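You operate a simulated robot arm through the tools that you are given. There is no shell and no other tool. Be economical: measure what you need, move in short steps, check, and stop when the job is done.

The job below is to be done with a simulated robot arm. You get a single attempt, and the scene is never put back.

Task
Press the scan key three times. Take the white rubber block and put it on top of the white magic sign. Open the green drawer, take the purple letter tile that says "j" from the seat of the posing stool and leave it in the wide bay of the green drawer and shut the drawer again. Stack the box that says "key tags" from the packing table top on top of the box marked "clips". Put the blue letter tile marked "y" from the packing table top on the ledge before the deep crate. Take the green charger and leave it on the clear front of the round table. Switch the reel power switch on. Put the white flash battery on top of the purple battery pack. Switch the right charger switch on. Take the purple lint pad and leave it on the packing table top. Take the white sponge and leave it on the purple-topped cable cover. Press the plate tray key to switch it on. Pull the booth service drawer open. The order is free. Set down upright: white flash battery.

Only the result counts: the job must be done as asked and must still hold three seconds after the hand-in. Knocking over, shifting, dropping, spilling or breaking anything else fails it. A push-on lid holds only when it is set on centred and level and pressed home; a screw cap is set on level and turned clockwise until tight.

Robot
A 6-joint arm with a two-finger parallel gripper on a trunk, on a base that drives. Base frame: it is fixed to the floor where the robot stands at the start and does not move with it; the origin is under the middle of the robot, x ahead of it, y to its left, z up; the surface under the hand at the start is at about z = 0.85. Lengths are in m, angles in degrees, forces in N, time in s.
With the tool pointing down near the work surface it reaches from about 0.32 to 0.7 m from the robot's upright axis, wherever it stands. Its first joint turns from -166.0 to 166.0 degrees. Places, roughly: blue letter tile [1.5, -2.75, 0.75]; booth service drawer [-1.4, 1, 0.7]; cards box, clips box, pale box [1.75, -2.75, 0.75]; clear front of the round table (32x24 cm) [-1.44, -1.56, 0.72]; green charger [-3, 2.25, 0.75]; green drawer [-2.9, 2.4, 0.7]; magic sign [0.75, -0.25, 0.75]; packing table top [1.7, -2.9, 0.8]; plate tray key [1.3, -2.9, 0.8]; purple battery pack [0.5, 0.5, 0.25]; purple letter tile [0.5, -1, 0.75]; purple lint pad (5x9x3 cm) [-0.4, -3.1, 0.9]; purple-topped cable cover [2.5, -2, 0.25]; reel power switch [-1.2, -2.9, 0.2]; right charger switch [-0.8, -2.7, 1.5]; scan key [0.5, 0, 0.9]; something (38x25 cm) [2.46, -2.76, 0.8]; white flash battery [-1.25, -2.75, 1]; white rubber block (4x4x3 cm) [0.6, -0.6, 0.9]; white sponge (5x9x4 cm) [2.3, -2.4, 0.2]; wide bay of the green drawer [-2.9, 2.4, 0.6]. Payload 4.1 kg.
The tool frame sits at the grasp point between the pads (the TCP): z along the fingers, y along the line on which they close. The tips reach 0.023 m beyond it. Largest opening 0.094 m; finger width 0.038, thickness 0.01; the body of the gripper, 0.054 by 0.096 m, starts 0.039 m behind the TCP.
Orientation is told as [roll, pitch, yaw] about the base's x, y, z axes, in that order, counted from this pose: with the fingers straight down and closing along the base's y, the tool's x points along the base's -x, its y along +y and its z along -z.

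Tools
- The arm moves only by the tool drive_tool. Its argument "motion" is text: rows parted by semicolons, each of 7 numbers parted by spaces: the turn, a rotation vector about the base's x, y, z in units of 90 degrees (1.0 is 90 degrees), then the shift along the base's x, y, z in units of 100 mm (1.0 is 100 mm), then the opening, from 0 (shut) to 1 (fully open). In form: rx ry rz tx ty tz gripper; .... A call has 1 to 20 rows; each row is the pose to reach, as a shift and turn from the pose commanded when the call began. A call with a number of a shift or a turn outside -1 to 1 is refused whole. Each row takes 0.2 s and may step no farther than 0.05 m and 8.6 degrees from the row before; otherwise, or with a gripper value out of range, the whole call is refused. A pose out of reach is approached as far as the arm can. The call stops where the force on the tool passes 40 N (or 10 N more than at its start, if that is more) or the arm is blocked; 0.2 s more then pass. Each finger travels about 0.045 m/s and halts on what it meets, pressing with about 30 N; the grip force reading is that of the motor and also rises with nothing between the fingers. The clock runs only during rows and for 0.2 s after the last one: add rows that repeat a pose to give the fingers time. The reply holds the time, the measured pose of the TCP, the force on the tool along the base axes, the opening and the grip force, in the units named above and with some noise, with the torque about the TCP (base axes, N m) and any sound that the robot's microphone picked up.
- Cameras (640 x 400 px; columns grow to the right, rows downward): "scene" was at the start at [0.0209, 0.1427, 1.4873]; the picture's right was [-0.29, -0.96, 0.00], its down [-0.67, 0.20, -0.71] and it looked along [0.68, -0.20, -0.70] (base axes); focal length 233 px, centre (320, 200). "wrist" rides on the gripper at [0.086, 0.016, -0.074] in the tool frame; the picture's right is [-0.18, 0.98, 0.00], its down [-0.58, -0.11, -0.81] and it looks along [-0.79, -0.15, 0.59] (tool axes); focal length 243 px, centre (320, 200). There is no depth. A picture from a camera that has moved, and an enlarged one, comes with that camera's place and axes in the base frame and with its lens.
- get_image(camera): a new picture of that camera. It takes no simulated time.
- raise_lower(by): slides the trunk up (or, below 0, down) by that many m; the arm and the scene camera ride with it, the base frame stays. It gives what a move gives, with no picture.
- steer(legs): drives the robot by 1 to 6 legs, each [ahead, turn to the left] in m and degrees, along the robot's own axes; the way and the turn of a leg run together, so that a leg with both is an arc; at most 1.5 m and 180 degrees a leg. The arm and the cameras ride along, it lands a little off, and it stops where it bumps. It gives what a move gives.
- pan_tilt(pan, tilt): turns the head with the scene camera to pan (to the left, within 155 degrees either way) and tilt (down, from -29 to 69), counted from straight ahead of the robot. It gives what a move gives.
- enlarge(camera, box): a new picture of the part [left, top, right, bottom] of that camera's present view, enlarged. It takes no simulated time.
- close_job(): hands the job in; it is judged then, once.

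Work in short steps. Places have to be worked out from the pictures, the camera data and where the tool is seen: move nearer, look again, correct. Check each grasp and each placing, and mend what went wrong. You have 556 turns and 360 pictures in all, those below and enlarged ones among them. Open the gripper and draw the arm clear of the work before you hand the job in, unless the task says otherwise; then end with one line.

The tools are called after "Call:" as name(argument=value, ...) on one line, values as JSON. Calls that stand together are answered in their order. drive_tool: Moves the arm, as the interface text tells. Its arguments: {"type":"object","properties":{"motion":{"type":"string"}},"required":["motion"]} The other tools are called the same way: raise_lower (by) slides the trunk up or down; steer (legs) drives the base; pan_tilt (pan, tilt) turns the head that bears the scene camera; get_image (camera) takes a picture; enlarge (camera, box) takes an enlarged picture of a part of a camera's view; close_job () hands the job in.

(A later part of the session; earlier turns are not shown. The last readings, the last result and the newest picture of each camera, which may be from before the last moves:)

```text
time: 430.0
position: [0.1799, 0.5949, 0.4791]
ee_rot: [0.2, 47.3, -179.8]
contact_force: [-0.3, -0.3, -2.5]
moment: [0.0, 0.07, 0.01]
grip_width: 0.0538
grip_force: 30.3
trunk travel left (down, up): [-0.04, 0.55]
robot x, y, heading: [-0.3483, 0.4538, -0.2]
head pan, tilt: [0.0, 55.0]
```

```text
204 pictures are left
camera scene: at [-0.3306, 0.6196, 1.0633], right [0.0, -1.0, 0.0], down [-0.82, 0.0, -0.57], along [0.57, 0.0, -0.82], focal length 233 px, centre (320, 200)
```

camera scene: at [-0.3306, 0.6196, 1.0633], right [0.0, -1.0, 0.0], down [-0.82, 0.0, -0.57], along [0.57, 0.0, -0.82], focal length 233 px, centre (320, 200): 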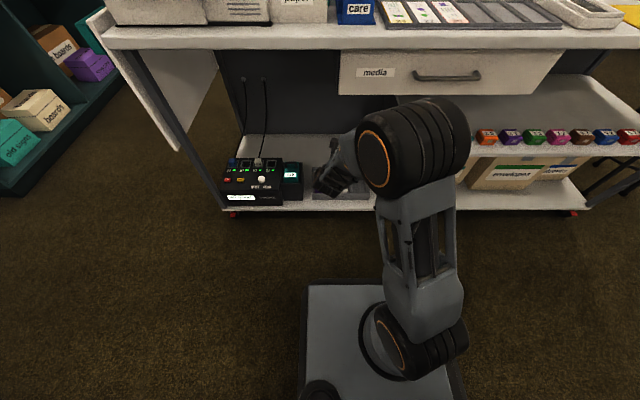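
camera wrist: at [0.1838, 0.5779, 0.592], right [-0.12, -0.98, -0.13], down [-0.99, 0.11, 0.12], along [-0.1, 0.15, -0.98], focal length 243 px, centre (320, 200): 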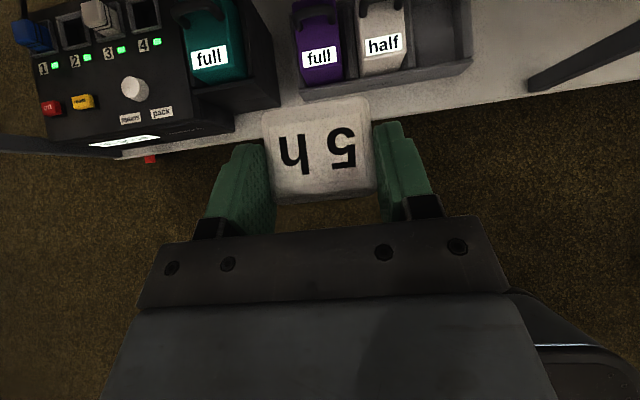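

Call:
enlarge(camera="wrist", box=[260, 0, 420, 110])

```text
3.64 times, centred on (340, 55) of wrist
camera zoom: at [0.1838, 0.5779, 0.592], right [-0.12, -0.98, -0.13], down [-0.99, 0.11, 0.12], along [-0.1, 0.15, -0.98], focal length 882 px, centre (247, 727)
```

zoom: 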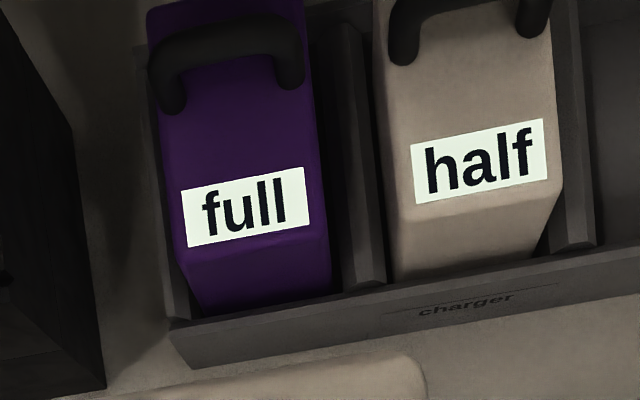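

Front edge at x=0.342, handle feet at 0.397, centre y≈0.608. Target battery centre x=0.365. I advance the base 0.07 m and move the arm over it.

Call:
steer(legs=[[0.07, 0]])

Call:
drive_tool(motion="0 0 0 0.3 0.1 0 0.4; 0 0 0 0.6 0.14 -0.2 0.4; 0 0 0 0.9 0.14 -0.5 0.4; 0 0 0 0.98 0.14 -0.9 0.4; 0 0 0 0.98 0.14 -0.9 0.4")

Call:
get_image(camera="wrist")

```text
time: 431.0
position: [0.2515, 0.5939, 0.4778]
ee_rot: [0.3, 47.4, -179.9]
contact_force: [-0.3, -0.2, -3.7]
moment: [0.04, 0.07, 0.0]
grip_width: 0.054
grip_force: 30.3
trunk travel left (down, up): [-0.04, 0.55]
robot x, y, heading: [-0.2789, 0.4535, -0.2]
head pan, tilt: [0.0, 55.0]
```

```text
time: 432.2
position: [0.3486, 0.6071, 0.3864]
ee_rot: [0.3, 47.4, -179.9]
contact_force: [-0.4, 0.1, -3.2]
moment: [0.0, 0.08, 0.03]
grip_width: 0.054
grip_force: 29.6
trunk travel left (down, up): [-0.04, 0.55]
robot x, y, heading: [-0.277, 0.4544, -0.2]
head pan, tilt: [0.0, 55.0]
```

```text
202 pictures are left
camera wrist: at [0.3525, 0.591, 0.5013], right [-0.12, -0.98, -0.13], down [-0.99, 0.11, 0.12], along [-0.1, 0.15, -0.98], focal length 243 px, centre (320, 200)
```

wrist: 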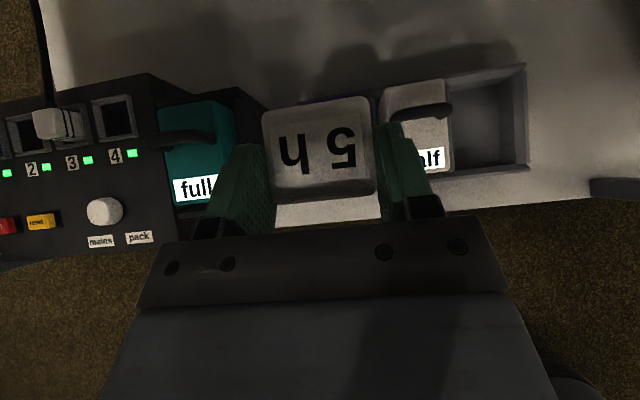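

Consistent. Lowering onto the pack.

Call:
drive_tool(motion="0 0 0 0.01 0.01 -0.3 0.4; 0 0 0 0.01 0.01 -0.6 0.4; 0 0 0 0.01 0.01 -0.85 0.4; 0 0 0 0.01 0.01 -0.92 0.4; 0 0 0 0.01 0.01 -0.96 0.4; 0 0 0 0.01 0.01 -1 0.4")

Call:
drive_tool(motion="0 0 0 0 0 -0.025 0.4; 0 0 0 0 0 -0.05 0.4; 0 0 0 0 0 -0.075 0.4; 0 0 0 0 0 -0.1 0.4; 0 0 0 0 0 -0.125 0.4")

Call:
get_image(camera="wrist")

```text
time: 433.6
position: [0.3495, 0.609, 0.2882]
ee_rot: [0.2, 47.4, -179.8]
contact_force: [-0.1, -0.5, -2.6]
moment: [-0.03, 0.03, 0.02]
grip_width: 0.0539
grip_force: 30.7
trunk travel left (down, up): [-0.04, 0.55]
robot x, y, heading: [-0.2725, 0.4529, -0.2]
head pan, tilt: [0.0, 55.0]
```

```text
time: 434.8
position: [0.351, 0.6093, 0.279]
ee_rot: [0.1, 47.9, -180.0]
contact_force: [-0.1, 0.4, 21.2]
moment: [0.15, -0.2, -0.01]
grip_width: 0.053
grip_force: 29.9
trunk travel left (down, up): [-0.04, 0.55]
robot x, y, heading: [-0.2755, 0.453, -0.3]
head pan, tilt: [0.0, 55.0]
```

```text
201 pictures are left
camera wrist: at [0.354, 0.5927, 0.3929], right [-0.12, -0.98, -0.14], down [-0.99, 0.11, 0.11], along [-0.09, 0.15, -0.98], focal length 243 px, centre (320, 200)
```

wrist: 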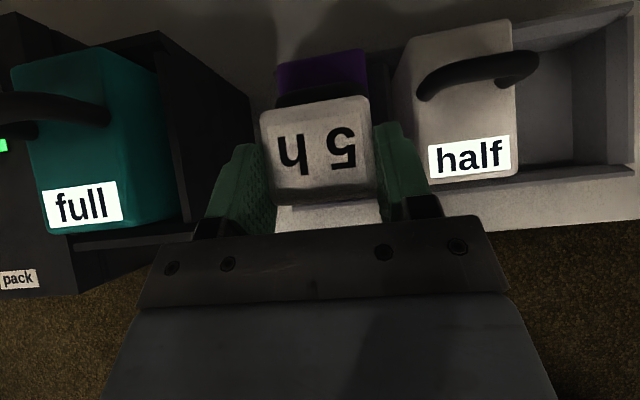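

Contact exactly at the expected height. Easing 1.5 mm and opening slowly.

Call:
drive_tool(motion="0 0 0 0 0 0.015 0.4; 0 0 0 0 0 0.015 0.58; 0 0 0 0 0 0.015 0.62; 0 0 0 0 0 0.015 0.68; 0 0 0 0 0 0.015 0.74; 0 0 0 0 0 0.015 0.78; 0 0 0 0 0 0.015 0.78")

Call:
get_image(camera="wrist")

```text
time: 436.4
position: [0.3493, 0.6086, 0.2778]
ee_rot: [0.3, 47.3, -179.9]
contact_force: [1.0, 0.4, 0.3]
moment: [-0.03, 0.01, -0.03]
grip_width: 0.0734
grip_force: 0.1
trunk travel left (down, up): [-0.04, 0.55]
robot x, y, heading: [-0.2757, 0.4526, -0.5]
head pan, tilt: [0.0, 55.0]
```

```text
200 pictures are left
camera wrist: at [0.3532, 0.5924, 0.3909], right [-0.12, -0.98, -0.13], down [-0.99, 0.11, 0.12], along [-0.1, 0.15, -0.98], focal length 243 px, centre (320, 200)
```

wrist: 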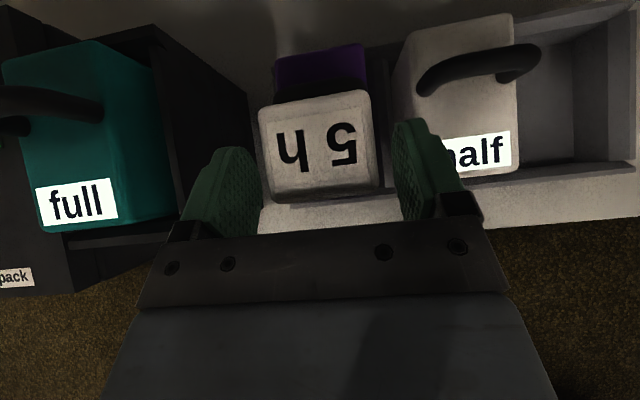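

It stands free. Retreating along the tool axis.

Call:
drive_tool(motion="0 0 0 -0.1 0 0.09 0.78; 0 0 0 -0.3 0 0.27 0.78; 0 0 0 -0.5 0 0.45 0.78; 0 0 0 -0.75 0 0.68 0.78; 0 0 0 -0.95 0 0.85 0.78; 0 0 0 -0.95 0 0.85 0.78")

Call:
get_image(camera="wrist")

```text
time: 437.8
position: [0.2546, 0.6096, 0.3636]
ee_rot: [0.2, 47.5, -179.8]
contact_force: [-0.6, 0.0, 0.0]
moment: [-0.03, -0.01, 0.02]
grip_width: 0.0734
grip_force: 0.1
trunk travel left (down, up): [-0.04, 0.55]
robot x, y, heading: [-0.2758, 0.4512, -0.1]
head pan, tilt: [0.0, 55.0]
```

```text
199 pictures are left
camera wrist: at [0.2575, 0.5931, 0.4771], right [-0.12, -0.98, -0.13], down [-0.99, 0.11, 0.12], along [-0.1, 0.15, -0.98], focal length 243 px, centre (320, 200)
```

wrist: 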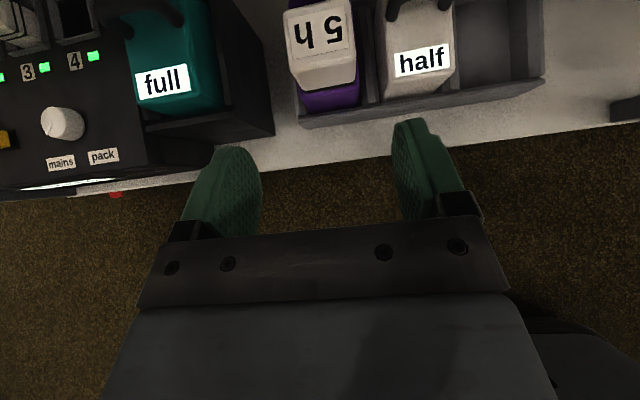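

The flash battery stands upright on the purple pack. I back out, raise, and restore the tool's normal orientation.

Call:
steer(legs=[[-0.3, 0]])

Call:
raise_lower(by=0.4)

Call:
raise_lower(by=0.14)

Call:
drive_tool(motion="0 0.09 0 0 0 0.2 0.8; 0 0.18 0 0 0 0.4 0.9; 0 0.27 0 0 0 0.6 1; 0 0.36 0 0 0 0.8 1; 0 0.45 0 0 0 1 1; 0 0.527 0 0 0 1 1; 0 0.527 0 0 0 1 1")

Call:
drive_tool(motion="0 0 -0.09 0 0 0 1; 0 0 -0.18 0 0 0 1; 0 0 -0.27 0 0 0 1; 0 0 -0.36 0 0 0 1; 0 0 -0.45 0 0 0 1; 0 0 -0.54 0 0 0 1; 0 0 -0.63 0 0 0 1; 0 0 -0.72 0 0 0 1; 0 0 -0.81 0 0 0 1; 0 0 -0.9 0 0 0 1; 0 0 -0.99 0 0 0 1; 0 0 -1 0 0 0 1")

Call:
drive_tool(motion="0 0 -0.09 0 -0.1 0 1; 0 0 -0.18 0 -0.2 0 1; 0 0 -0.27 0 -0.3 0 1; 0 0 -0.36 0 -0.4 0 1; 0 0 -0.45 0 -0.5 0 1; 0 0 -0.54 0 -0.6 0 1; 0 0 -0.63 0 -0.7 0 1; 0 0 -0.72 0 -0.8 0 1; 0 0 -0.81 0 -0.9 0 1; 0 0 -0.9 0 -1 0 1; 0 0 -0.99 0 -1 0 1; 0 0 -1 0 -1 0 1")

Call:
get_image(camera="scene")

```text
time: 439.9
position: [-0.0479, 0.6113, 0.3636]
ee_rot: [0.2, 47.3, -179.9]
contact_force: [0.6, 1.1, -0.5]
moment: [0.01, -0.02, -0.03]
grip_width: 0.0733
grip_force: 0.1
trunk travel left (down, up): [-0.04, 0.55]
robot x, y, heading: [-0.5769, 0.4523, -0.4]
head pan, tilt: [0.0, 55.0]
```

```text
time: 443.7
position: [-0.0472, 0.6107, 0.7633]
ee_rot: [0.2, 47.4, -179.9]
contact_force: [-0.7, 0.3, -0.4]
moment: [0.02, -0.01, 0.02]
grip_width: 0.0736
grip_force: 0.0
trunk travel left (down, up): [-0.44, 0.15]
robot x, y, heading: [-0.58, 0.4516, -0.0]
head pan, tilt: [0.0, 55.0]
```

```text
time: 445.4
position: [-0.0474, 0.6107, 0.9023]
ee_rot: [0.1, 47.3, -179.8]
contact_force: [1.6, 0.3, -0.6]
moment: [0.01, 0.01, 0.0]
grip_width: 0.0732
grip_force: 0.0
trunk travel left (down, up): [-0.58, 0.01]
robot x, y, heading: [-0.5772, 0.4549, -0.3]
head pan, tilt: [0.0, 55.0]
```

```text
time: 447.0
position: [-0.0478, 0.6111, 1.0024]
ee_rot: [0.0, -0.1, -179.8]
contact_force: [1.3, -0.1, 0.3]
moment: [0.01, 0.0, -0.02]
grip_width: 0.0941
grip_force: 0.0
out of reach, approached as far as the arm can: row 3
trunk travel left (down, up): [-0.58, 0.01]
robot x, y, heading: [-0.5802, 0.4488, -0.3]
head pan, tilt: [0.0, 55.0]
```

```text
time: 449.6
position: [-0.0475, 0.6104, 1.0026]
ee_rot: [0.1, 0.0, 89.9]
contact_force: [0.7, 0.6, -0.3]
moment: [0.01, -0.04, 0.01]
grip_width: 0.0942
grip_force: 0.0
trunk travel left (down, up): [-0.58, 0.01]
robot x, y, heading: [-0.5789, 0.4515, -0.1]
head pan, tilt: [0.0, 55.0]
```

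```text
time: 452.2
position: [-0.048, 0.5117, 1.0024]
ee_rot: [0.1, 0.1, -0.1]
contact_force: [0.4, -0.4, -0.5]
moment: [0.01, 0.01, 0.02]
grip_width: 0.0938
grip_force: 0.1
trunk travel left (down, up): [-0.58, 0.01]
robot x, y, heading: [-0.5769, 0.4508, -0.3]
head pan, tilt: [0.0, 55.0]
```

```text
198 pictures are left
camera scene: at [-0.562, 0.6205, 1.6033], right [0.0, -1.0, 0.0], down [-0.82, 0.0, -0.57], along [0.57, 0.0, -0.82], focal length 233 px, centre (320, 200)
```

scene: 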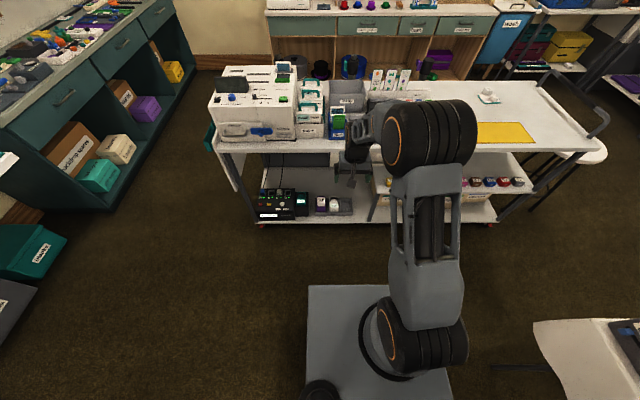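

Next the purple lint pad at about (-0.4, -3.0). I lift the arm a little and drive south through the corridor.

Call:
drive_tool(motion="0 0 0 -0.1 -0.2 0.4 1; 0 0 0 -0.2 -0.4 0.8 1; 0 0 0 -0.2 -0.6 1 1; 0 0 0 -0.2 -0.6 1 1")

Call:
steer(legs=[[0, -25], [0.5, 0], [0, -65], [1.4, 0], [0.5, 0]])

Call:
steer(legs=[[0, -15], [0.6, 0], [0, 15]])

Call:
pan_tilt(pan=-5, tilt=45)

Call:
get_image(camera="scene")

Call:
get_image(camera="wrist")

```text
time: 453.2
position: [-0.067, 0.4505, 1.1031]
ee_rot: [0.1, 0.1, 0.1]
contact_force: [0.8, 0.4, 0.2]
moment: [0.0, -0.03, 0.0]
grip_width: 0.0941
grip_force: 0.0
trunk travel left (down, up): [-0.58, 0.01]
robot x, y, heading: [-0.5783, 0.4569, -0.1]
head pan, tilt: [0.0, 55.0]
```

```text
time: 469.4
position: [-0.1755, -2.1702, 1.1034]
ee_rot: [0.1, 0.1, -90.9]
contact_force: [0.3, -0.5, 0.0]
moment: [-0.02, 0.0, -0.04]
grip_width: 0.0938
grip_force: 0.1
trunk travel left (down, up): [-0.58, 0.01]
robot x, y, heading: [-0.163, -1.657, -91.2]
head pan, tilt: [0.0, 55.0]
```

```text
time: 474.5
position: [-0.3397, -2.7404, 1.1031]
ee_rot: [0.0, 0.0, -90.8]
contact_force: [0.0, -0.1, -0.1]
moment: [-0.02, -0.02, -0.01]
grip_width: 0.094
grip_force: 0.0
trunk travel left (down, up): [-0.58, 0.01]
robot x, y, heading: [-0.3291, -2.2315, -91.1]
head pan, tilt: [0.0, 55.0]
```

```text
time: 475.2
position: [-0.3396, -2.7395, 1.1036]
ee_rot: [0.2, 0.1, -91.0]
contact_force: [-0.7, 0.0, -0.5]
moment: [0.01, 0.01, -0.02]
grip_width: 0.0943
grip_force: 0.0
trunk travel left (down, up): [-0.58, 0.01]
robot x, y, heading: [-0.3263, -2.2327, -91.0]
head pan, tilt: [-5.0, 45.0]
```

```text
197 pictures are left
camera scene: at [-0.166, -2.2552, 1.6167], right [-0.99, 0.11, 0.0], down [0.08, 0.7, -0.71], along [-0.08, -0.7, -0.71], focal length 233 px, centre (320, 200)
```

scene: 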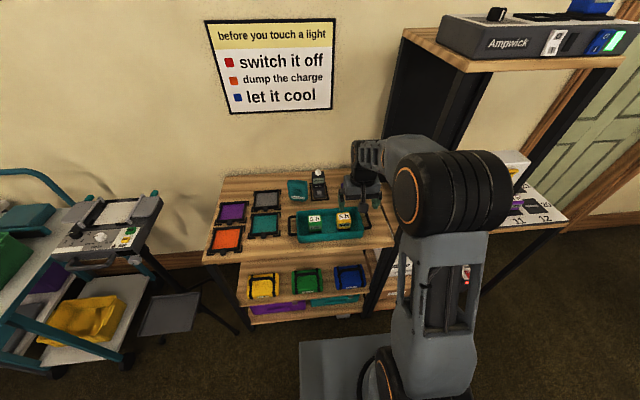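

```text
196 pictures are left
camera wrist: at [-0.3222, -2.6541, 1.1773], right [0.98, -0.2, 0.0], down [-0.12, -0.58, 0.81], along [-0.16, -0.79, -0.59], focal length 243 px, centre (320, 200)
```

wrist: 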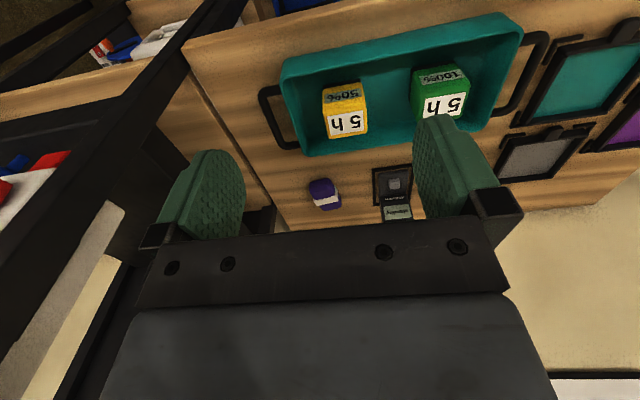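

Call:
enlarge(camera="wrist", box=[240, 120, 440, 240])

```text
3.20 times, centred on (340, 180) of wrist
camera zoom: at [-0.3222, -2.6541, 1.1773], right [0.98, -0.2, 0.0], down [-0.12, -0.58, 0.81], along [-0.16, -0.79, -0.59], focal length 776 px, centre (256, 264)
```

zoom: 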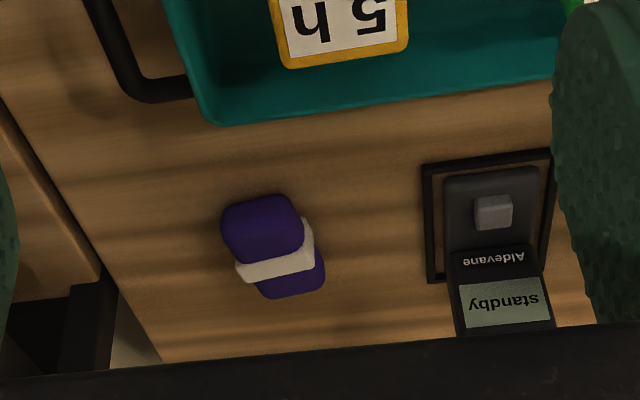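

The lint pad centre is at about (-0.383, -3.015), long axis along y. I advance 0.14 m and go above it.

Call:
steer(legs=[[0.14, 0]])

Call:
drive_tool(motion="0 0 0 -0.1 -0.4 0 1; 0 0 0 -0.25 -0.8 -0.1 1; 0 0 0 -0.4 -1 -0.4 1; 0 0 0 -0.4 -1 -0.6 1; 0 0 0 -0.4 -1 -0.6 1")

Call:
get_image(camera="wrist")

```text
time: 476.6
position: [-0.3438, -2.8807, 1.1018]
ee_rot: [0.1, 0.1, -90.9]
contact_force: [0.3, -0.5, -0.1]
moment: [-0.04, 0.0, 0.01]
grip_width: 0.0943
grip_force: 0.0
trunk travel left (down, up): [-0.58, 0.01]
robot x, y, heading: [-0.3331, -2.3711, -91.3]
head pan, tilt: [-5.0, 45.0]
```

```text
time: 477.8
position: [-0.3827, -2.9807, 1.0424]
ee_rot: [0.1, 0.0, -90.9]
contact_force: [-0.6, -0.3, -0.2]
moment: [-0.01, 0.0, -0.02]
grip_width: 0.0939
grip_force: 0.1
trunk travel left (down, up): [-0.58, 0.01]
robot x, y, heading: [-0.3312, -2.3717, -91.3]
head pan, tilt: [-5.0, 45.0]
```

```text
194 pictures are left
camera wrist: at [-0.3647, -2.8945, 1.1166], right [0.98, -0.2, 0.0], down [-0.12, -0.58, 0.81], along [-0.16, -0.79, -0.59], focal length 243 px, centre (320, 200)
```

wrist: 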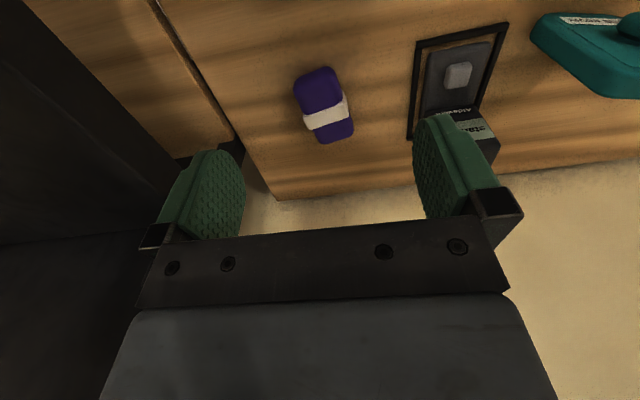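

Refined centre (-0.387, -3.034), turned ~5°. Descending to straddle it.

Call:
drive_tool(motion="0 0 0.03 -0.02 -0.3 -0.3 0.9; 0 0 0.06 -0.04 -0.53 -0.6 0.85; 0 0 0.06 -0.04 -0.53 -1 0.85; 0 0 0.06 -0.04 -0.53 -1 0.85")

Call:
get_image(camera="wrist")

```text
time: 478.8
position: [-0.3864, -3.0333, 0.9428]
ee_rot: [0.1, -0.1, -85.4]
contact_force: [-0.1, -0.8, 0.0]
moment: [0.0, 0.03, 0.01]
grip_width: 0.0798
grip_force: 0.0
trunk travel left (down, up): [-0.58, 0.01]
robot x, y, heading: [-0.3308, -2.3705, -91.1]
head pan, tilt: [-5.0, 45.0]
```

```text
193 pictures are left
camera wrist: at [-0.3769, -2.9465, 1.0167], right [0.99, -0.11, 0.0], down [-0.06, -0.59, 0.81], along [-0.09, -0.8, -0.59], focal length 243 px, centre (320, 200)
```

wrist: 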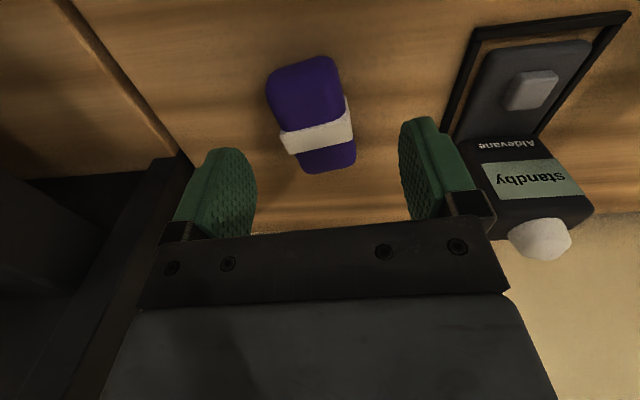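

Call:
drive_tool(motion="0 0 0.02 -0.05 -0.04 -0.15 0.85; 0 0 0.02 -0.05 -0.04 -0.3 0.85; 0 0 0.02 -0.05 -0.04 -0.38 0.85; 0 0 0.02 -0.05 -0.04 -0.42 0.85; 0 0 0.02 -0.05 -0.04 -0.46 0.85; 0 0 0.02 -0.05 -0.04 -0.5 0.85; 0 0 0.02 -0.05 -0.04 -0.54 0.85; 0 0 0.02 -0.05 -0.04 -0.58 0.85")

```text
time: 480.6
position: [-0.3918, -3.0366, 0.8851]
ee_rot: [0.1, 0.1, -83.7]
contact_force: [0.7, -0.5, 0.0]
moment: [0.02, 0.0, 0.0]
grip_width: 0.0799
grip_force: 0.0
trunk travel left (down, up): [-0.58, 0.01]
robot x, y, heading: [-0.3317, -2.3672, -91.1]
head pan, tilt: [-5.0, 45.0]
```

No contact yet; a bit lower, then close.

Call:
drive_tool(motion="0 0 0 0 0 -0.04 0.85; 0 0 0 0 0 -0.08 0.85; 0 0 0 0 0 -0.1 0.85; 0 0 0 0 0 -0.1 0.6; 0 0 0 0 0 -0.1 0.3; 0 0 0 0 0 -0.1 0.3; 0 0 0 0 0 -0.1 0.3; 0 0 0 0 0 -0.1 0.3")

Call:
drive_tool(motion="0 0 0 0 0 0.3 0.3; 0 0 0 0 0 0.6 0.3; 0 0 0 0 0 1 0.3; 0 0 0 0 0 1 0.3")

Call:
get_image(camera="wrist")

```text
time: 482.4
position: [-0.3928, -3.0371, 0.8758]
ee_rot: [0.1, -0.1, -83.7]
contact_force: [-0.9, -0.3, 0.2]
moment: [-0.11, 0.04, 0.0]
grip_width: 0.0472
grip_force: 30.0
trunk travel left (down, up): [-0.58, 0.01]
robot x, y, heading: [-0.3324, -2.3725, -91.1]
head pan, tilt: [-5.0, 45.0]
```

```text
time: 483.4
position: [-0.3923, -3.036, 0.9753]
ee_rot: [0.1, 0.1, -83.8]
contact_force: [-0.1, 0.5, -0.6]
moment: [-0.01, -0.04, 0.02]
grip_width: 0.0475
grip_force: 30.1
trunk travel left (down, up): [-0.58, 0.01]
robot x, y, heading: [-0.3329, -2.3739, -91.1]
head pan, tilt: [-5.0, 45.0]
```

```text
192 pictures are left
camera wrist: at [-0.3855, -2.9491, 1.0496], right [1.0, -0.08, 0.0], down [-0.05, -0.59, 0.81], along [-0.06, -0.8, -0.59], focal length 243 px, centre (320, 200)
```

wrist: 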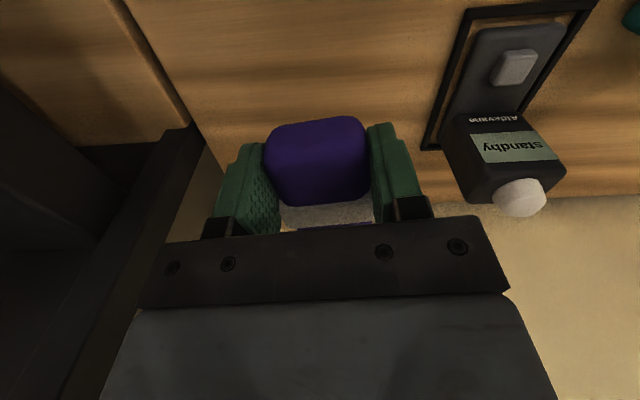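

Lint pad held. I lift and tuck, back off and drive east toward the packing table.

Call:
drive_tool(motion="0 0 0 0.1 0.3 0.3 0.3; 0 0 0 0.2 0.6 0.6 0.3; 0 0 0 0.3 0.9 0.9 0.3; 0 0 0 0.4 1 1 0.3; 0 0 0 0.4 1 1 0.3")

Call:
steer(legs=[[-0.5, 0], [0, 91], [1.0, 0]])

Call:
pan_tilt(pan=-35, tilt=30)

Call:
get_image(camera="scene")

```text
time: 484.6
position: [-0.3519, -2.9368, 1.0744]
ee_rot: [0.1, 0.0, -83.8]
contact_force: [0.1, -0.5, -0.9]
moment: [0.02, 0.0, -0.01]
grip_width: 0.0469
grip_force: 29.8
trunk travel left (down, up): [-0.58, 0.01]
robot x, y, heading: [-0.3315, -2.373, -91.2]
head pan, tilt: [-5.0, 45.0]
```

```text
time: 496.2
position: [1.2503, -1.9098, 1.0748]
ee_rot: [0.1, -0.1, 6.3]
contact_force: [0.1, -0.3, 0.3]
moment: [0.02, 0.02, 0.0]
grip_width: 0.0474
grip_force: 30.0
trunk travel left (down, up): [-0.58, 0.01]
robot x, y, heading: [0.6846, -1.8872, -1.3]
head pan, tilt: [-5.0, 45.0]
```

```text
time: 497.1
position: [1.2498, -1.9099, 1.0741]
ee_rot: [0.1, 0.1, 6.3]
contact_force: [0.6, -0.2, -1.3]
moment: [0.0, -0.01, -0.01]
grip_width: 0.0472
grip_force: 30.2
trunk travel left (down, up): [-0.58, 0.01]
robot x, y, heading: [0.6863, -1.888, -1.4]
head pan, tilt: [-35.0, 30.0]
```

```text
191 pictures are left
camera scene: at [0.7037, -1.7738, 1.6393], right [-0.59, -0.81, 0.0], down [-0.4, 0.29, -0.87], along [0.7, -0.51, -0.5], focal length 233 px, centre (320, 200)
```

scene: 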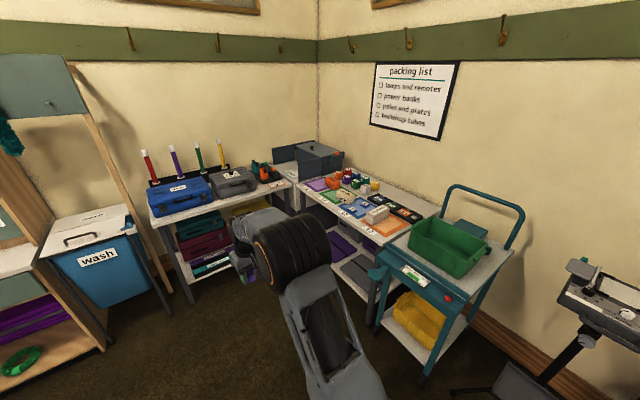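

Call:
enlarge(camera="scene", box=[260, 130, 440, 250])

Call:
enlarge(camera="scene", box=[140, 130, 320, 310])

```text
3.33 times, centred on (350, 190) of scene
camera zoom: at [0.7037, -1.7738, 1.6393], right [-0.59, -0.81, 0.0], down [-0.4, 0.29, -0.87], along [0.7, -0.51, -0.5], focal length 778 px, centre (220, 233)
```

zoom: 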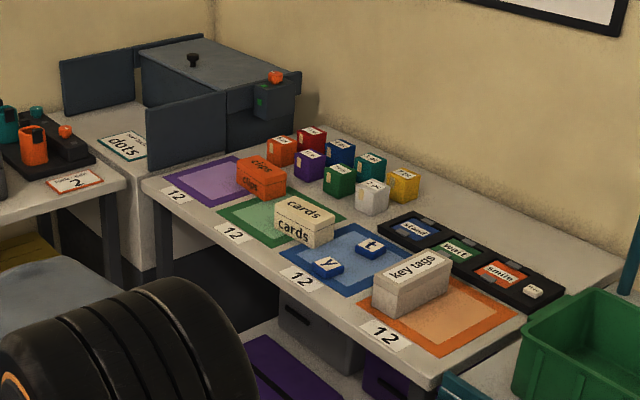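

```text
2.22 times, centred on (230, 220) of scene
camera zoom: at [0.7037, -1.7738, 1.6393], right [-0.59, -0.81, 0.0], down [-0.4, 0.29, -0.87], along [0.7, -0.51, -0.5], focal length 518 px, centre (520, 156)
```

zoom: 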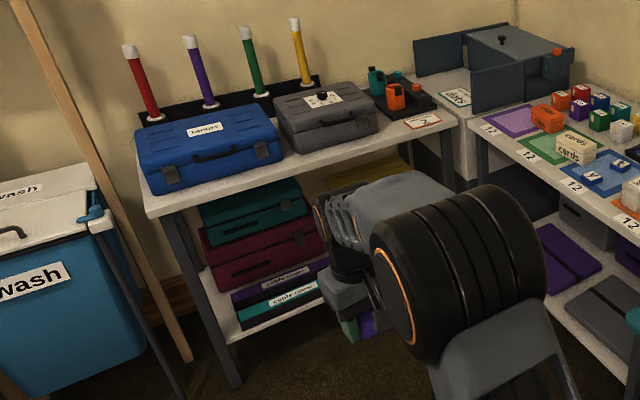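

I see the mats, clips/cards/key tags boxes, y and t tiles, the black plate tray, and the deep crate in the corner with its ledge. I drive to the front of the packing table.

Call:
steer(legs=[[0.98, 0], [0, -89]])

Call:
pan_tilt(pan=0, tilt=45)

Call:
get_image(camera="scene")

Call:
get_image(camera="wrist")

```text
time: 506.0
position: [1.6589, -2.474, 1.0755]
ee_rot: [0.1, 0.0, -82.8]
contact_force: [0.1, 0.9, -1.1]
moment: [0.02, 0.02, 0.02]
grip_width: 0.0474
grip_force: 30.1
trunk travel left (down, up): [-0.58, 0.01]
robot x, y, heading: [1.673, -1.9078, -90.4]
head pan, tilt: [-35.0, 30.0]
```

```text
time: 507.1
position: [1.6593, -2.4742, 1.0739]
ee_rot: [0.2, 0.1, -82.8]
contact_force: [0.5, 0.2, 0.8]
moment: [-0.01, 0.02, 0.03]
grip_width: 0.0473
grip_force: 30.1
trunk travel left (down, up): [-0.58, 0.01]
robot x, y, heading: [1.6707, -1.9081, -90.1]
head pan, tilt: [0.0, 45.0]
```

```text
188 pictures are left
camera scene: at [1.8408, -1.931, 1.6168], right [-1.0, 0.01, 0.0], down [0.0, 0.71, -0.71], along [0.0, -0.71, -0.71], focal length 233 px, centre (320, 200)
```

scene: 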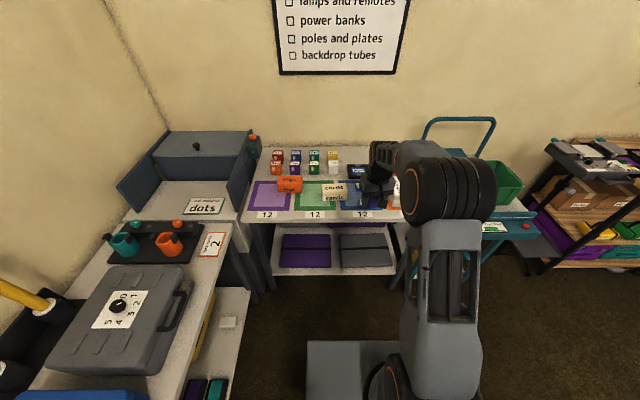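

```text
187 pictures are left
camera wrist: at [1.6643, -2.3872, 1.1484], right [1.0, -0.06, 0.0], down [-0.04, -0.59, 0.81], along [-0.05, -0.8, -0.59], focal length 243 px, centre (320, 200)
```

wrist: 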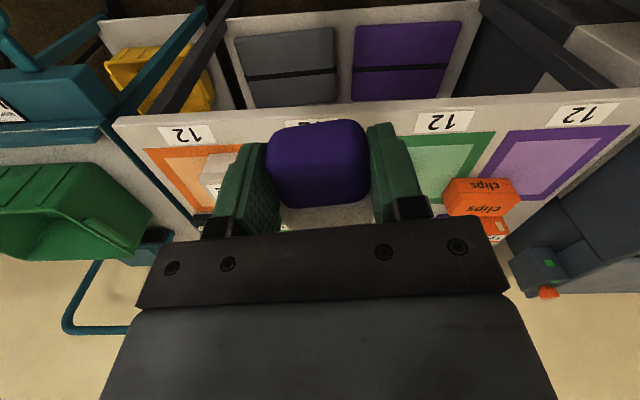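

I move the arm aside to see the whole table.

Call:
drive_tool(motion="0 0 0 -0.4 0.1 0 0.3; 0 0 0 -0.8 0.2 0 0.3; 0 0 0 -1 0.2 0 0.3; 0 0 0 -1 0.2 0 0.3")

Call:
drive_tool(motion="0 0 0 -0.4 0.1 0 0.3; 0 0 0 -0.8 0.2 0 0.3; 0 0 0 -1 0.2 0 0.3; 0 0 0 -1 0.2 0 0.3")

Call:
enlarge(camera="scene", box=[230, 130, 430, 240])

```text
time: 508.1
position: [1.5583, -2.4552, 1.0746]
ee_rot: [0.1, -0.1, -82.8]
contact_force: [-0.1, 0.0, -0.5]
moment: [-0.03, -0.03, -0.01]
grip_width: 0.0475
grip_force: 30.5
trunk travel left (down, up): [-0.58, 0.01]
robot x, y, heading: [1.6693, -1.9128, -90.2]
head pan, tilt: [0.0, 45.0]
```

```text
time: 509.1
position: [1.459, -2.4341, 1.0734]
ee_rot: [0.1, 0.0, -82.9]
contact_force: [-0.7, -0.3, -0.9]
moment: [0.02, -0.02, 0.0]
grip_width: 0.0475
grip_force: 29.7
trunk travel left (down, up): [-0.58, 0.01]
robot x, y, heading: [1.6713, -1.9081, -90.4]
head pan, tilt: [0.0, 45.0]
```

```text
3.20 times, centred on (330, 185) of scene
camera zoom: at [1.8408, -1.931, 1.6168], right [-1.0, 0.01, 0.0], down [0.0, 0.71, -0.71], along [0.0, -0.71, -0.71], focal length 747 px, centre (288, 248)
```

zoom: 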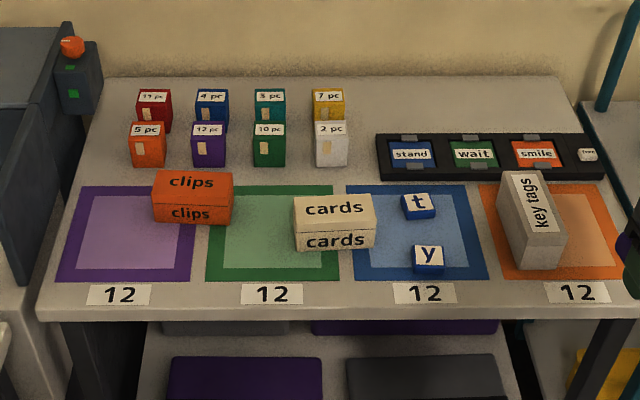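

The clear bare strip is behind the black tray (y≈-3.06…-3.22, x≈1.35–1.72). I drive up close and extend over it to lay the lint pad at about (1.6, -3.12).

Call:
steer(legs=[[0.44, 0]])

Call:
drive_tool(motion="0 0 -0.03 0.4 -0.2 0 0.3; 0 0 -0.06 0.8 -0.4 0 0.3; 0 0 -0.08 1 -0.7 0 0.3; 0 0 -0.08 1 -1 0 0.3; 0 0 -0.08 1 -1 0 0.3")

Call:
drive_tool(motion="0 0 0 0.2 -0.3 0 0.3; 0 0 0 0.35 -0.6 0 0.3; 0 0 0 0.35 -1 0 0.3; 0 0 0 0.35 -1 -0.3 0.3; 0 0 0 0.35 -1 -0.6 0.3; 0 0 0 0.35 -1 -0.6 0.3")

Call:
get_image(camera="wrist")

```text
time: 511.7
position: [1.455, -2.8689, 1.0747]
ee_rot: [0.1, 0.0, -82.9]
contact_force: [-0.1, 0.0, -0.1]
moment: [0.02, 0.02, 0.0]
grip_width: 0.0473
grip_force: 30.2
trunk travel left (down, up): [-0.58, 0.01]
robot x, y, heading: [1.6705, -2.3441, -90.1]
head pan, tilt: [0.0, 45.0]
```

```text
time: 512.9
position: [1.5567, -2.9692, 1.074]
ee_rot: [0.1, 0.0, -90.1]
contact_force: [-0.4, -0.6, -0.9]
moment: [0.02, 0.01, -0.03]
grip_width: 0.0474
grip_force: 30.2
trunk travel left (down, up): [-0.58, 0.01]
robot x, y, heading: [1.6689, -2.3433, -90.3]
head pan, tilt: [0.0, 45.0]
```

```text
time: 514.3
position: [1.5932, -3.049, 1.0177]
ee_rot: [0.1, -0.1, -90.1]
contact_force: [-0.4, -0.5, -1.4]
moment: [0.01, 0.0, 0.02]
grip_width: 0.0474
grip_force: 29.9
out of reach, approached as far as the arm can: row 3, 4, 5, 6
trunk travel left (down, up): [-0.58, 0.01]
robot x, y, heading: [1.6669, -2.3439, -90.2]
head pan, tilt: [0.0, 45.0]
```

```text
185 pictures are left
camera wrist: at [1.6101, -2.9624, 1.0923], right [0.98, -0.19, 0.0], down [-0.11, -0.58, 0.81], along [-0.15, -0.79, -0.59], focal length 243 px, centre (320, 200)
```

wrist: 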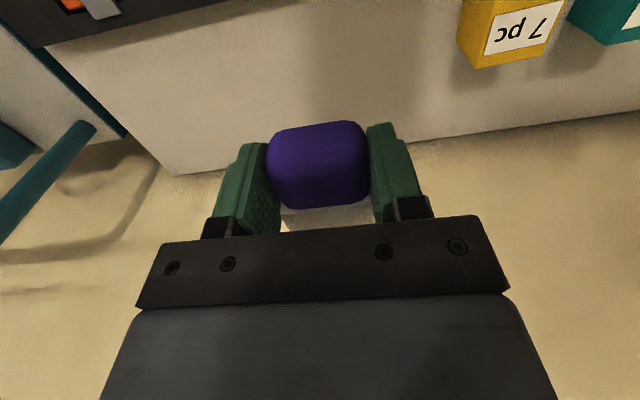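

Vertical reach ends here; I tilt the tool 20° forward to reach the strip and then lower.

Call:
drive_tool(motion="-0.08 0 0 0 0 -0.1 0.3; -0.16 0 0 0 -0.1 -0.2 0.3; -0.222 0 0 0 -0.2 -0.3 0.3; -0.222 0 0 0 -0.3 -0.5 0.3; -0.222 0 0 0 -0.3 -0.9 0.3; -0.222 0 0 0 -0.3 -0.9 0.3")

Call:
get_image(camera="wrist")

Call:
enlarge(camera="scene", box=[240, 130, 440, 270])

```text
time: 515.7
position: [1.5938, -3.0782, 0.9273]
ee_rot: [0.1, -20.1, -90.1]
contact_force: [-0.4, 0.2, -0.2]
moment: [0.02, 0.01, -0.03]
grip_width: 0.047
grip_force: 29.5
trunk travel left (down, up): [-0.58, 0.01]
robot x, y, heading: [1.6692, -2.3432, -90.3]
head pan, tilt: [0.0, 45.0]
```

```text
184 pictures are left
camera wrist: at [1.6106, -2.9723, 0.9673], right [0.98, -0.17, 0.06], down [-0.11, -0.27, 0.96], along [-0.15, -0.95, -0.28], focal length 243 px, centre (320, 200)
```

wrist: 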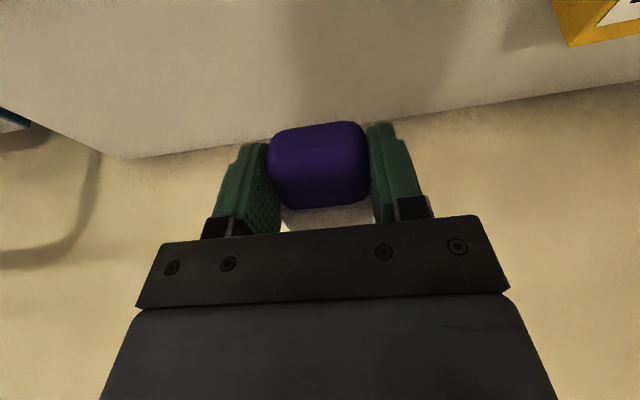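

```text
2.86 times, centred on (340, 200) of scene
camera zoom: at [1.8381, -2.3664, 1.6168], right [-1.0, 0.01, 0.0], down [0.0, 0.71, -0.71], along [0.0, -0.71, -0.71], focal length 667 px, centre (263, 200)
```

zoom: 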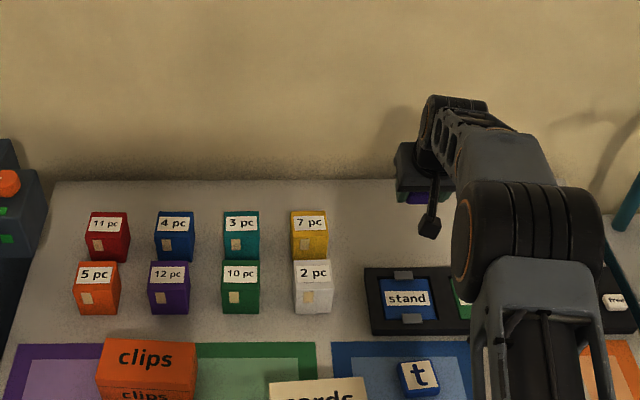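

Call:
drive_tool(motion="0 0 0 0 -0.2 -0.1 0.3; 0 0 0 0 -0.42 -0.3 0.3; 0 0 0 0 -0.42 -0.5 0.3; 0 0 0 0 -0.42 -0.6 0.3; 0 0 0 0 -0.42 -0.68 0.3; 0 0 0 0 -0.42 -0.74 0.3; 0 0 0 0 -0.42 -0.8 0.3; 0 0 0 0 -0.42 -0.85 0.3; 0 0 0 0 -0.42 -0.9 0.3")

Call:
get_image(camera="wrist")

```text
time: 517.7
position: [1.5956, -3.0968, 0.8487]
ee_rot: [0.1, -20.0, -90.1]
contact_force: [0.6, -0.1, 0.2]
moment: [0.03, 0.01, -0.01]
grip_width: 0.0472
grip_force: 29.6
out of reach, approached as far as the arm can: row 2, 3, 4, 5, 6, 7, 8, 9
trunk travel left (down, up): [-0.58, 0.01]
robot x, y, heading: [1.6696, -2.342, -90.3]
head pan, tilt: [0.0, 45.0]
```

```text
182 pictures are left
camera wrist: at [1.6117, -2.9908, 0.8888], right [0.98, -0.17, 0.06], down [-0.11, -0.27, 0.96], along [-0.15, -0.95, -0.29], focal length 243 px, centre (320, 200)
```

wrist: 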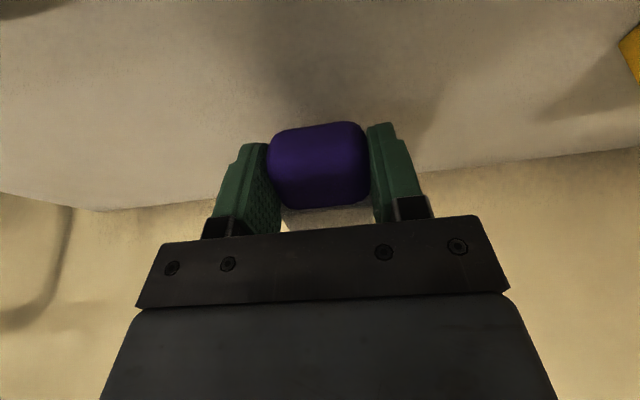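

Call:
steer(legs=[[0.02, 0]])

Call:
drive_tool(motion="0 0 0 0 0.1 -0.04 0.3; 0 0 0 0 0.1 -0.08 0.3; 0 0 0 0 0.1 -0.12 0.3; 0 0 0 0 0.1 -0.16 0.3; 0 0 0 0 0.1 -0.2 0.3; 0 0 0 0 0.1 -0.24 0.3")

```text
time: 518.5
position: [1.5948, -3.1179, 0.8488]
ee_rot: [0.2, -20.0, -90.1]
contact_force: [0.5, -1.0, -0.9]
moment: [0.01, -0.01, 0.03]
grip_width: 0.0475
grip_force: 30.8
trunk travel left (down, up): [-0.58, 0.01]
robot x, y, heading: [1.6681, -2.3669, -90.5]
head pan, tilt: [0.0, 45.0]
```

```text
time: 519.9
position: [1.5946, -3.1068, 0.8295]
ee_rot: [0.0, -20.5, -90.1]
contact_force: [1.1, 5.5, 21.0]
moment: [0.36, 0.01, -0.02]
grip_width: 0.0474
grip_force: 29.9
trunk travel left (down, up): [-0.58, 0.01]
robot x, y, heading: [1.6706, -2.3673, -90.4]
head pan, tilt: [0.0, 45.0]
```

Touching. I release slowly.

Call:
drive_tool(motion="0 0 0 0 0 0.03 0.5; 0 0 0 0 0 0.03 0.65; 0 0 0 0 0 0.03 0.8; 0 0 0 0 0 0.03 0.9; 0 0 0 0 0 0.03 0.9; 0 0 0 0 0.1 0.3 0.9; 0 0 0 0 0.2 0.6 0.9; 0 0 0 0 0.35 1 0.9; 0 0 0 0 0.35 1 0.9")

Call:
get_image(camera="wrist")

Call:
enlarge(camera="scene", box=[240, 150, 440, 270])

```text
time: 521.9
position: [1.5946, -3.0711, 0.9256]
ee_rot: [0.1, -19.9, -90.1]
contact_force: [-0.3, -0.5, -0.2]
moment: [-0.01, -0.03, 0.02]
grip_width: 0.0846
grip_force: 0.0
trunk travel left (down, up): [-0.58, 0.01]
robot x, y, heading: [1.6679, -2.3627, -90.1]
head pan, tilt: [0.0, 45.0]
```

```text
181 pictures are left
camera wrist: at [1.6111, -2.9652, 0.965], right [0.98, -0.17, 0.06], down [-0.11, -0.27, 0.96], along [-0.15, -0.95, -0.29], focal length 243 px, centre (320, 200)
```

wrist: 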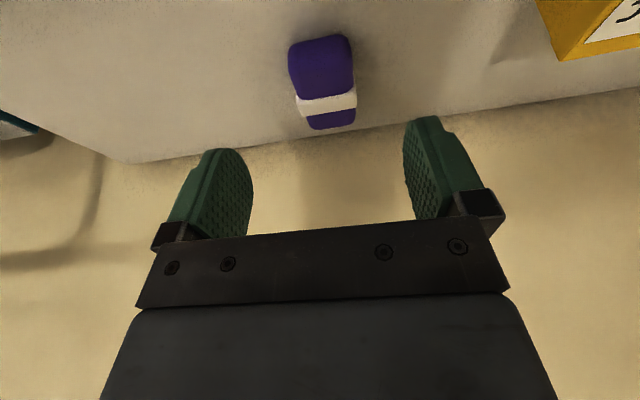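

```text
3.20 times, centred on (340, 210) of scene
camera zoom: at [1.838, -2.3863, 1.6168], right [-1.0, 0.01, 0.0], down [0.0, 0.71, -0.71], along [0.0, -0.71, -0.71], focal length 747 px, centre (256, 168)
```

zoom: 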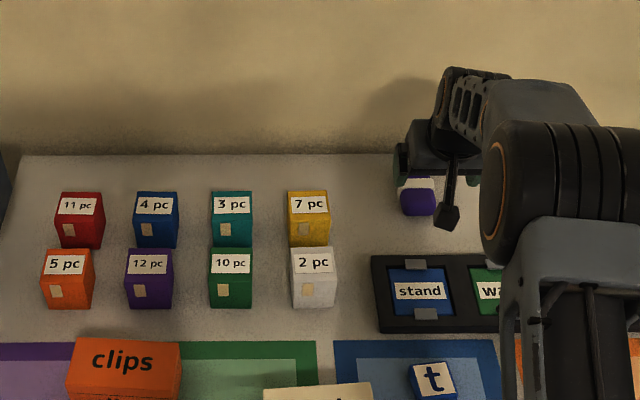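

The lint pad lies on the table. Next the plate tray key, about (1.326, -2.955). I straighten the tool and move over it.

Call:
drive_tool(motion="0.08 0 0 -0.3 0.2 0.3 0.6; 0.16 0 0 -0.6 0.4 0.5 0.3; 0.222 0 0 -0.9 0.6 0.5 0; 0.222 0 0 -1 0.8 0.5 0; 0.222 0 0 -1 0.8 0.5 0")

Call:
drive_tool(motion="0 0 0 -0.4 0 0 0; 0 0 0 -0.8 0 0 0; 0 0 0 -1 0 0 0; 0 0 0 -1 0 0 0")

Call:
drive_tool(motion="0 0 0 -0.3 0 0 0; 0 0 0 -0.6 0.3 0 0; 0 0 0 -0.6 0.3 0 0")

Call:
get_image(camera="wrist")

Call:
get_image(camera="scene")

```text
time: 523.1
position: [1.4939, -2.9907, 0.9743]
ee_rot: [0.2, 0.1, -90.1]
contact_force: [0.3, 0.1, -0.1]
moment: [0.02, 0.04, 0.01]
grip_width: 0.0002
grip_force: 21.8
trunk travel left (down, up): [-0.58, 0.01]
robot x, y, heading: [1.6734, -2.3628, -90.6]
head pan, tilt: [0.0, 45.0]
```

```text
time: 524.1
position: [1.3935, -2.9915, 0.9748]
ee_rot: [0.0, 0.0, -90.1]
contact_force: [0.1, -0.2, 0.0]
moment: [-0.04, -0.01, -0.01]
grip_width: 0.0005
grip_force: 29.6
trunk travel left (down, up): [-0.58, 0.01]
robot x, y, heading: [1.6672, -2.3661, -90.6]
head pan, tilt: [0.0, 45.0]
```

```text
time: 524.9
position: [1.3353, -2.9615, 0.9755]
ee_rot: [0.1, -0.1, -90.1]
contact_force: [0.7, -0.1, -0.2]
moment: [-0.03, -0.03, 0.04]
grip_width: 0.0
grip_force: 30.0
trunk travel left (down, up): [-0.58, 0.01]
robot x, y, heading: [1.6669, -2.3582, -90.3]
head pan, tilt: [0.0, 45.0]
```

```text
179 pictures are left
camera wrist: at [1.3515, -2.8752, 1.0489], right [0.98, -0.18, 0.0], down [-0.11, -0.58, 0.81], along [-0.15, -0.79, -0.59], focal length 243 px, centre (320, 200)
```

wrist: 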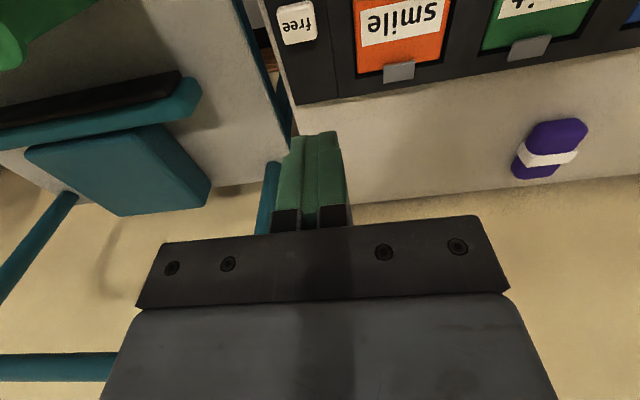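

```text
178 pictures are left
camera scene: at [1.8379, -2.3862, 1.6168], right [-1.0, 0.01, 0.0], down [0.0, 0.71, -0.71], along [0.0, -0.71, -0.71], focal length 233 px, centre (320, 200)
```

scene: 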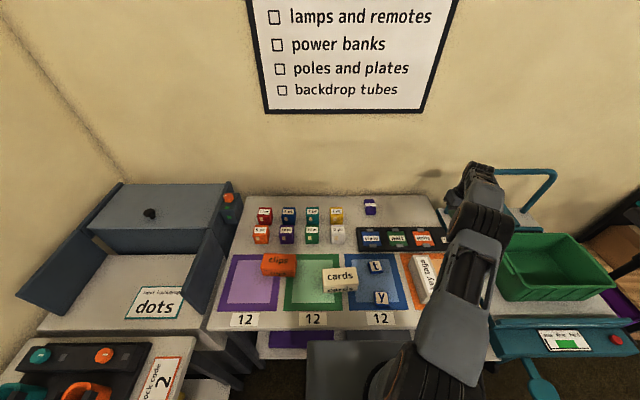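

The key ("free") is at (1.3195, -2.944). I align and press down slowly.

Call:
drive_tool(motion="0 0 0 -0.16 0.18 -0.3 0; 0 0 0 -0.16 0.18 -0.7 0; 0 0 0 -0.16 0.18 -0.95 0; 0 0 0 -0.16 0.18 -0.95 0")

Call:
get_image(camera="wrist")

```text
time: 525.9
position: [1.3194, -2.9434, 0.879]
ee_rot: [0.1, 0.0, -90.0]
contact_force: [-0.3, 0.1, 0.1]
moment: [0.0, 0.0, 0.04]
grip_width: 0.0
grip_force: 30.3
trunk travel left (down, up): [-0.58, 0.01]
robot x, y, heading: [1.6711, -2.3608, -90.7]
head pan, tilt: [0.0, 45.0]
```

```text
177 pictures are left
camera wrist: at [1.336, -2.8577, 0.9533], right [0.98, -0.19, 0.0], down [-0.11, -0.58, 0.81], along [-0.15, -0.79, -0.59], focal length 243 px, centre (320, 200)
```

wrist: 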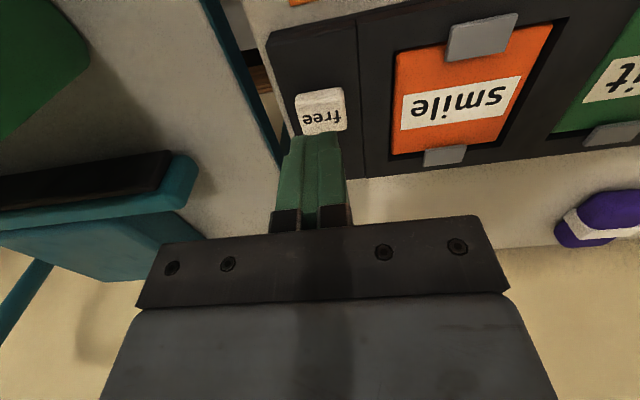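

Call:
drive_tool(motion="0 0 0 0 -0.03 -0.15 0; 0 0 0 0 -0.04 -0.25 0; 0 0 0 0 -0.04 -0.3 0; 0 0 0 0 -0.04 -0.34 0; 0 0 0 0 -0.04 -0.38 0; 0 0 0 0 -0.04 -0.42 0; 0 0 0 0 -0.04 -0.46 0; 0 0 0 0 -0.04 -0.5 0; 0 0 0 0 -0.04 -0.54 0")

Call:
get_image(camera="wrist")

```text
time: 527.2
position: [1.3176, -2.9499, 0.85]
ee_rot: [-0.3, -0.6, -90.1]
contact_force: [4.5, 6.8, 21.7]
moment: [0.55, -0.12, -0.08]
grip_width: 0.0001
grip_force: 29.7
trunk travel left (down, up): [-0.58, 0.01]
robot x, y, heading: [1.6688, -2.3629, -90.4]
head pan, tilt: [0.0, 45.0]
heard: click
stopped in row 6: the force on the tool passed its limit at 44 N (the readings are from after the stop); the commanded pose is now the measured one
```

```text
176 pictures are left
camera wrist: at [1.3353, -2.8627, 0.9235], right [0.98, -0.19, -0.01], down [-0.1, -0.57, 0.81], along [-0.15, -0.8, -0.58], focal length 243 px, centre (320, 200)
```

wrist: 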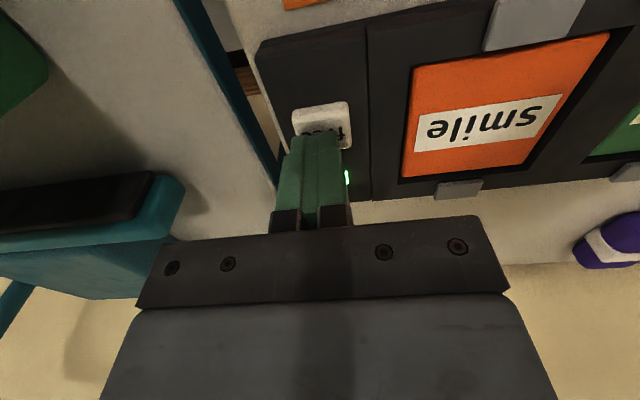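

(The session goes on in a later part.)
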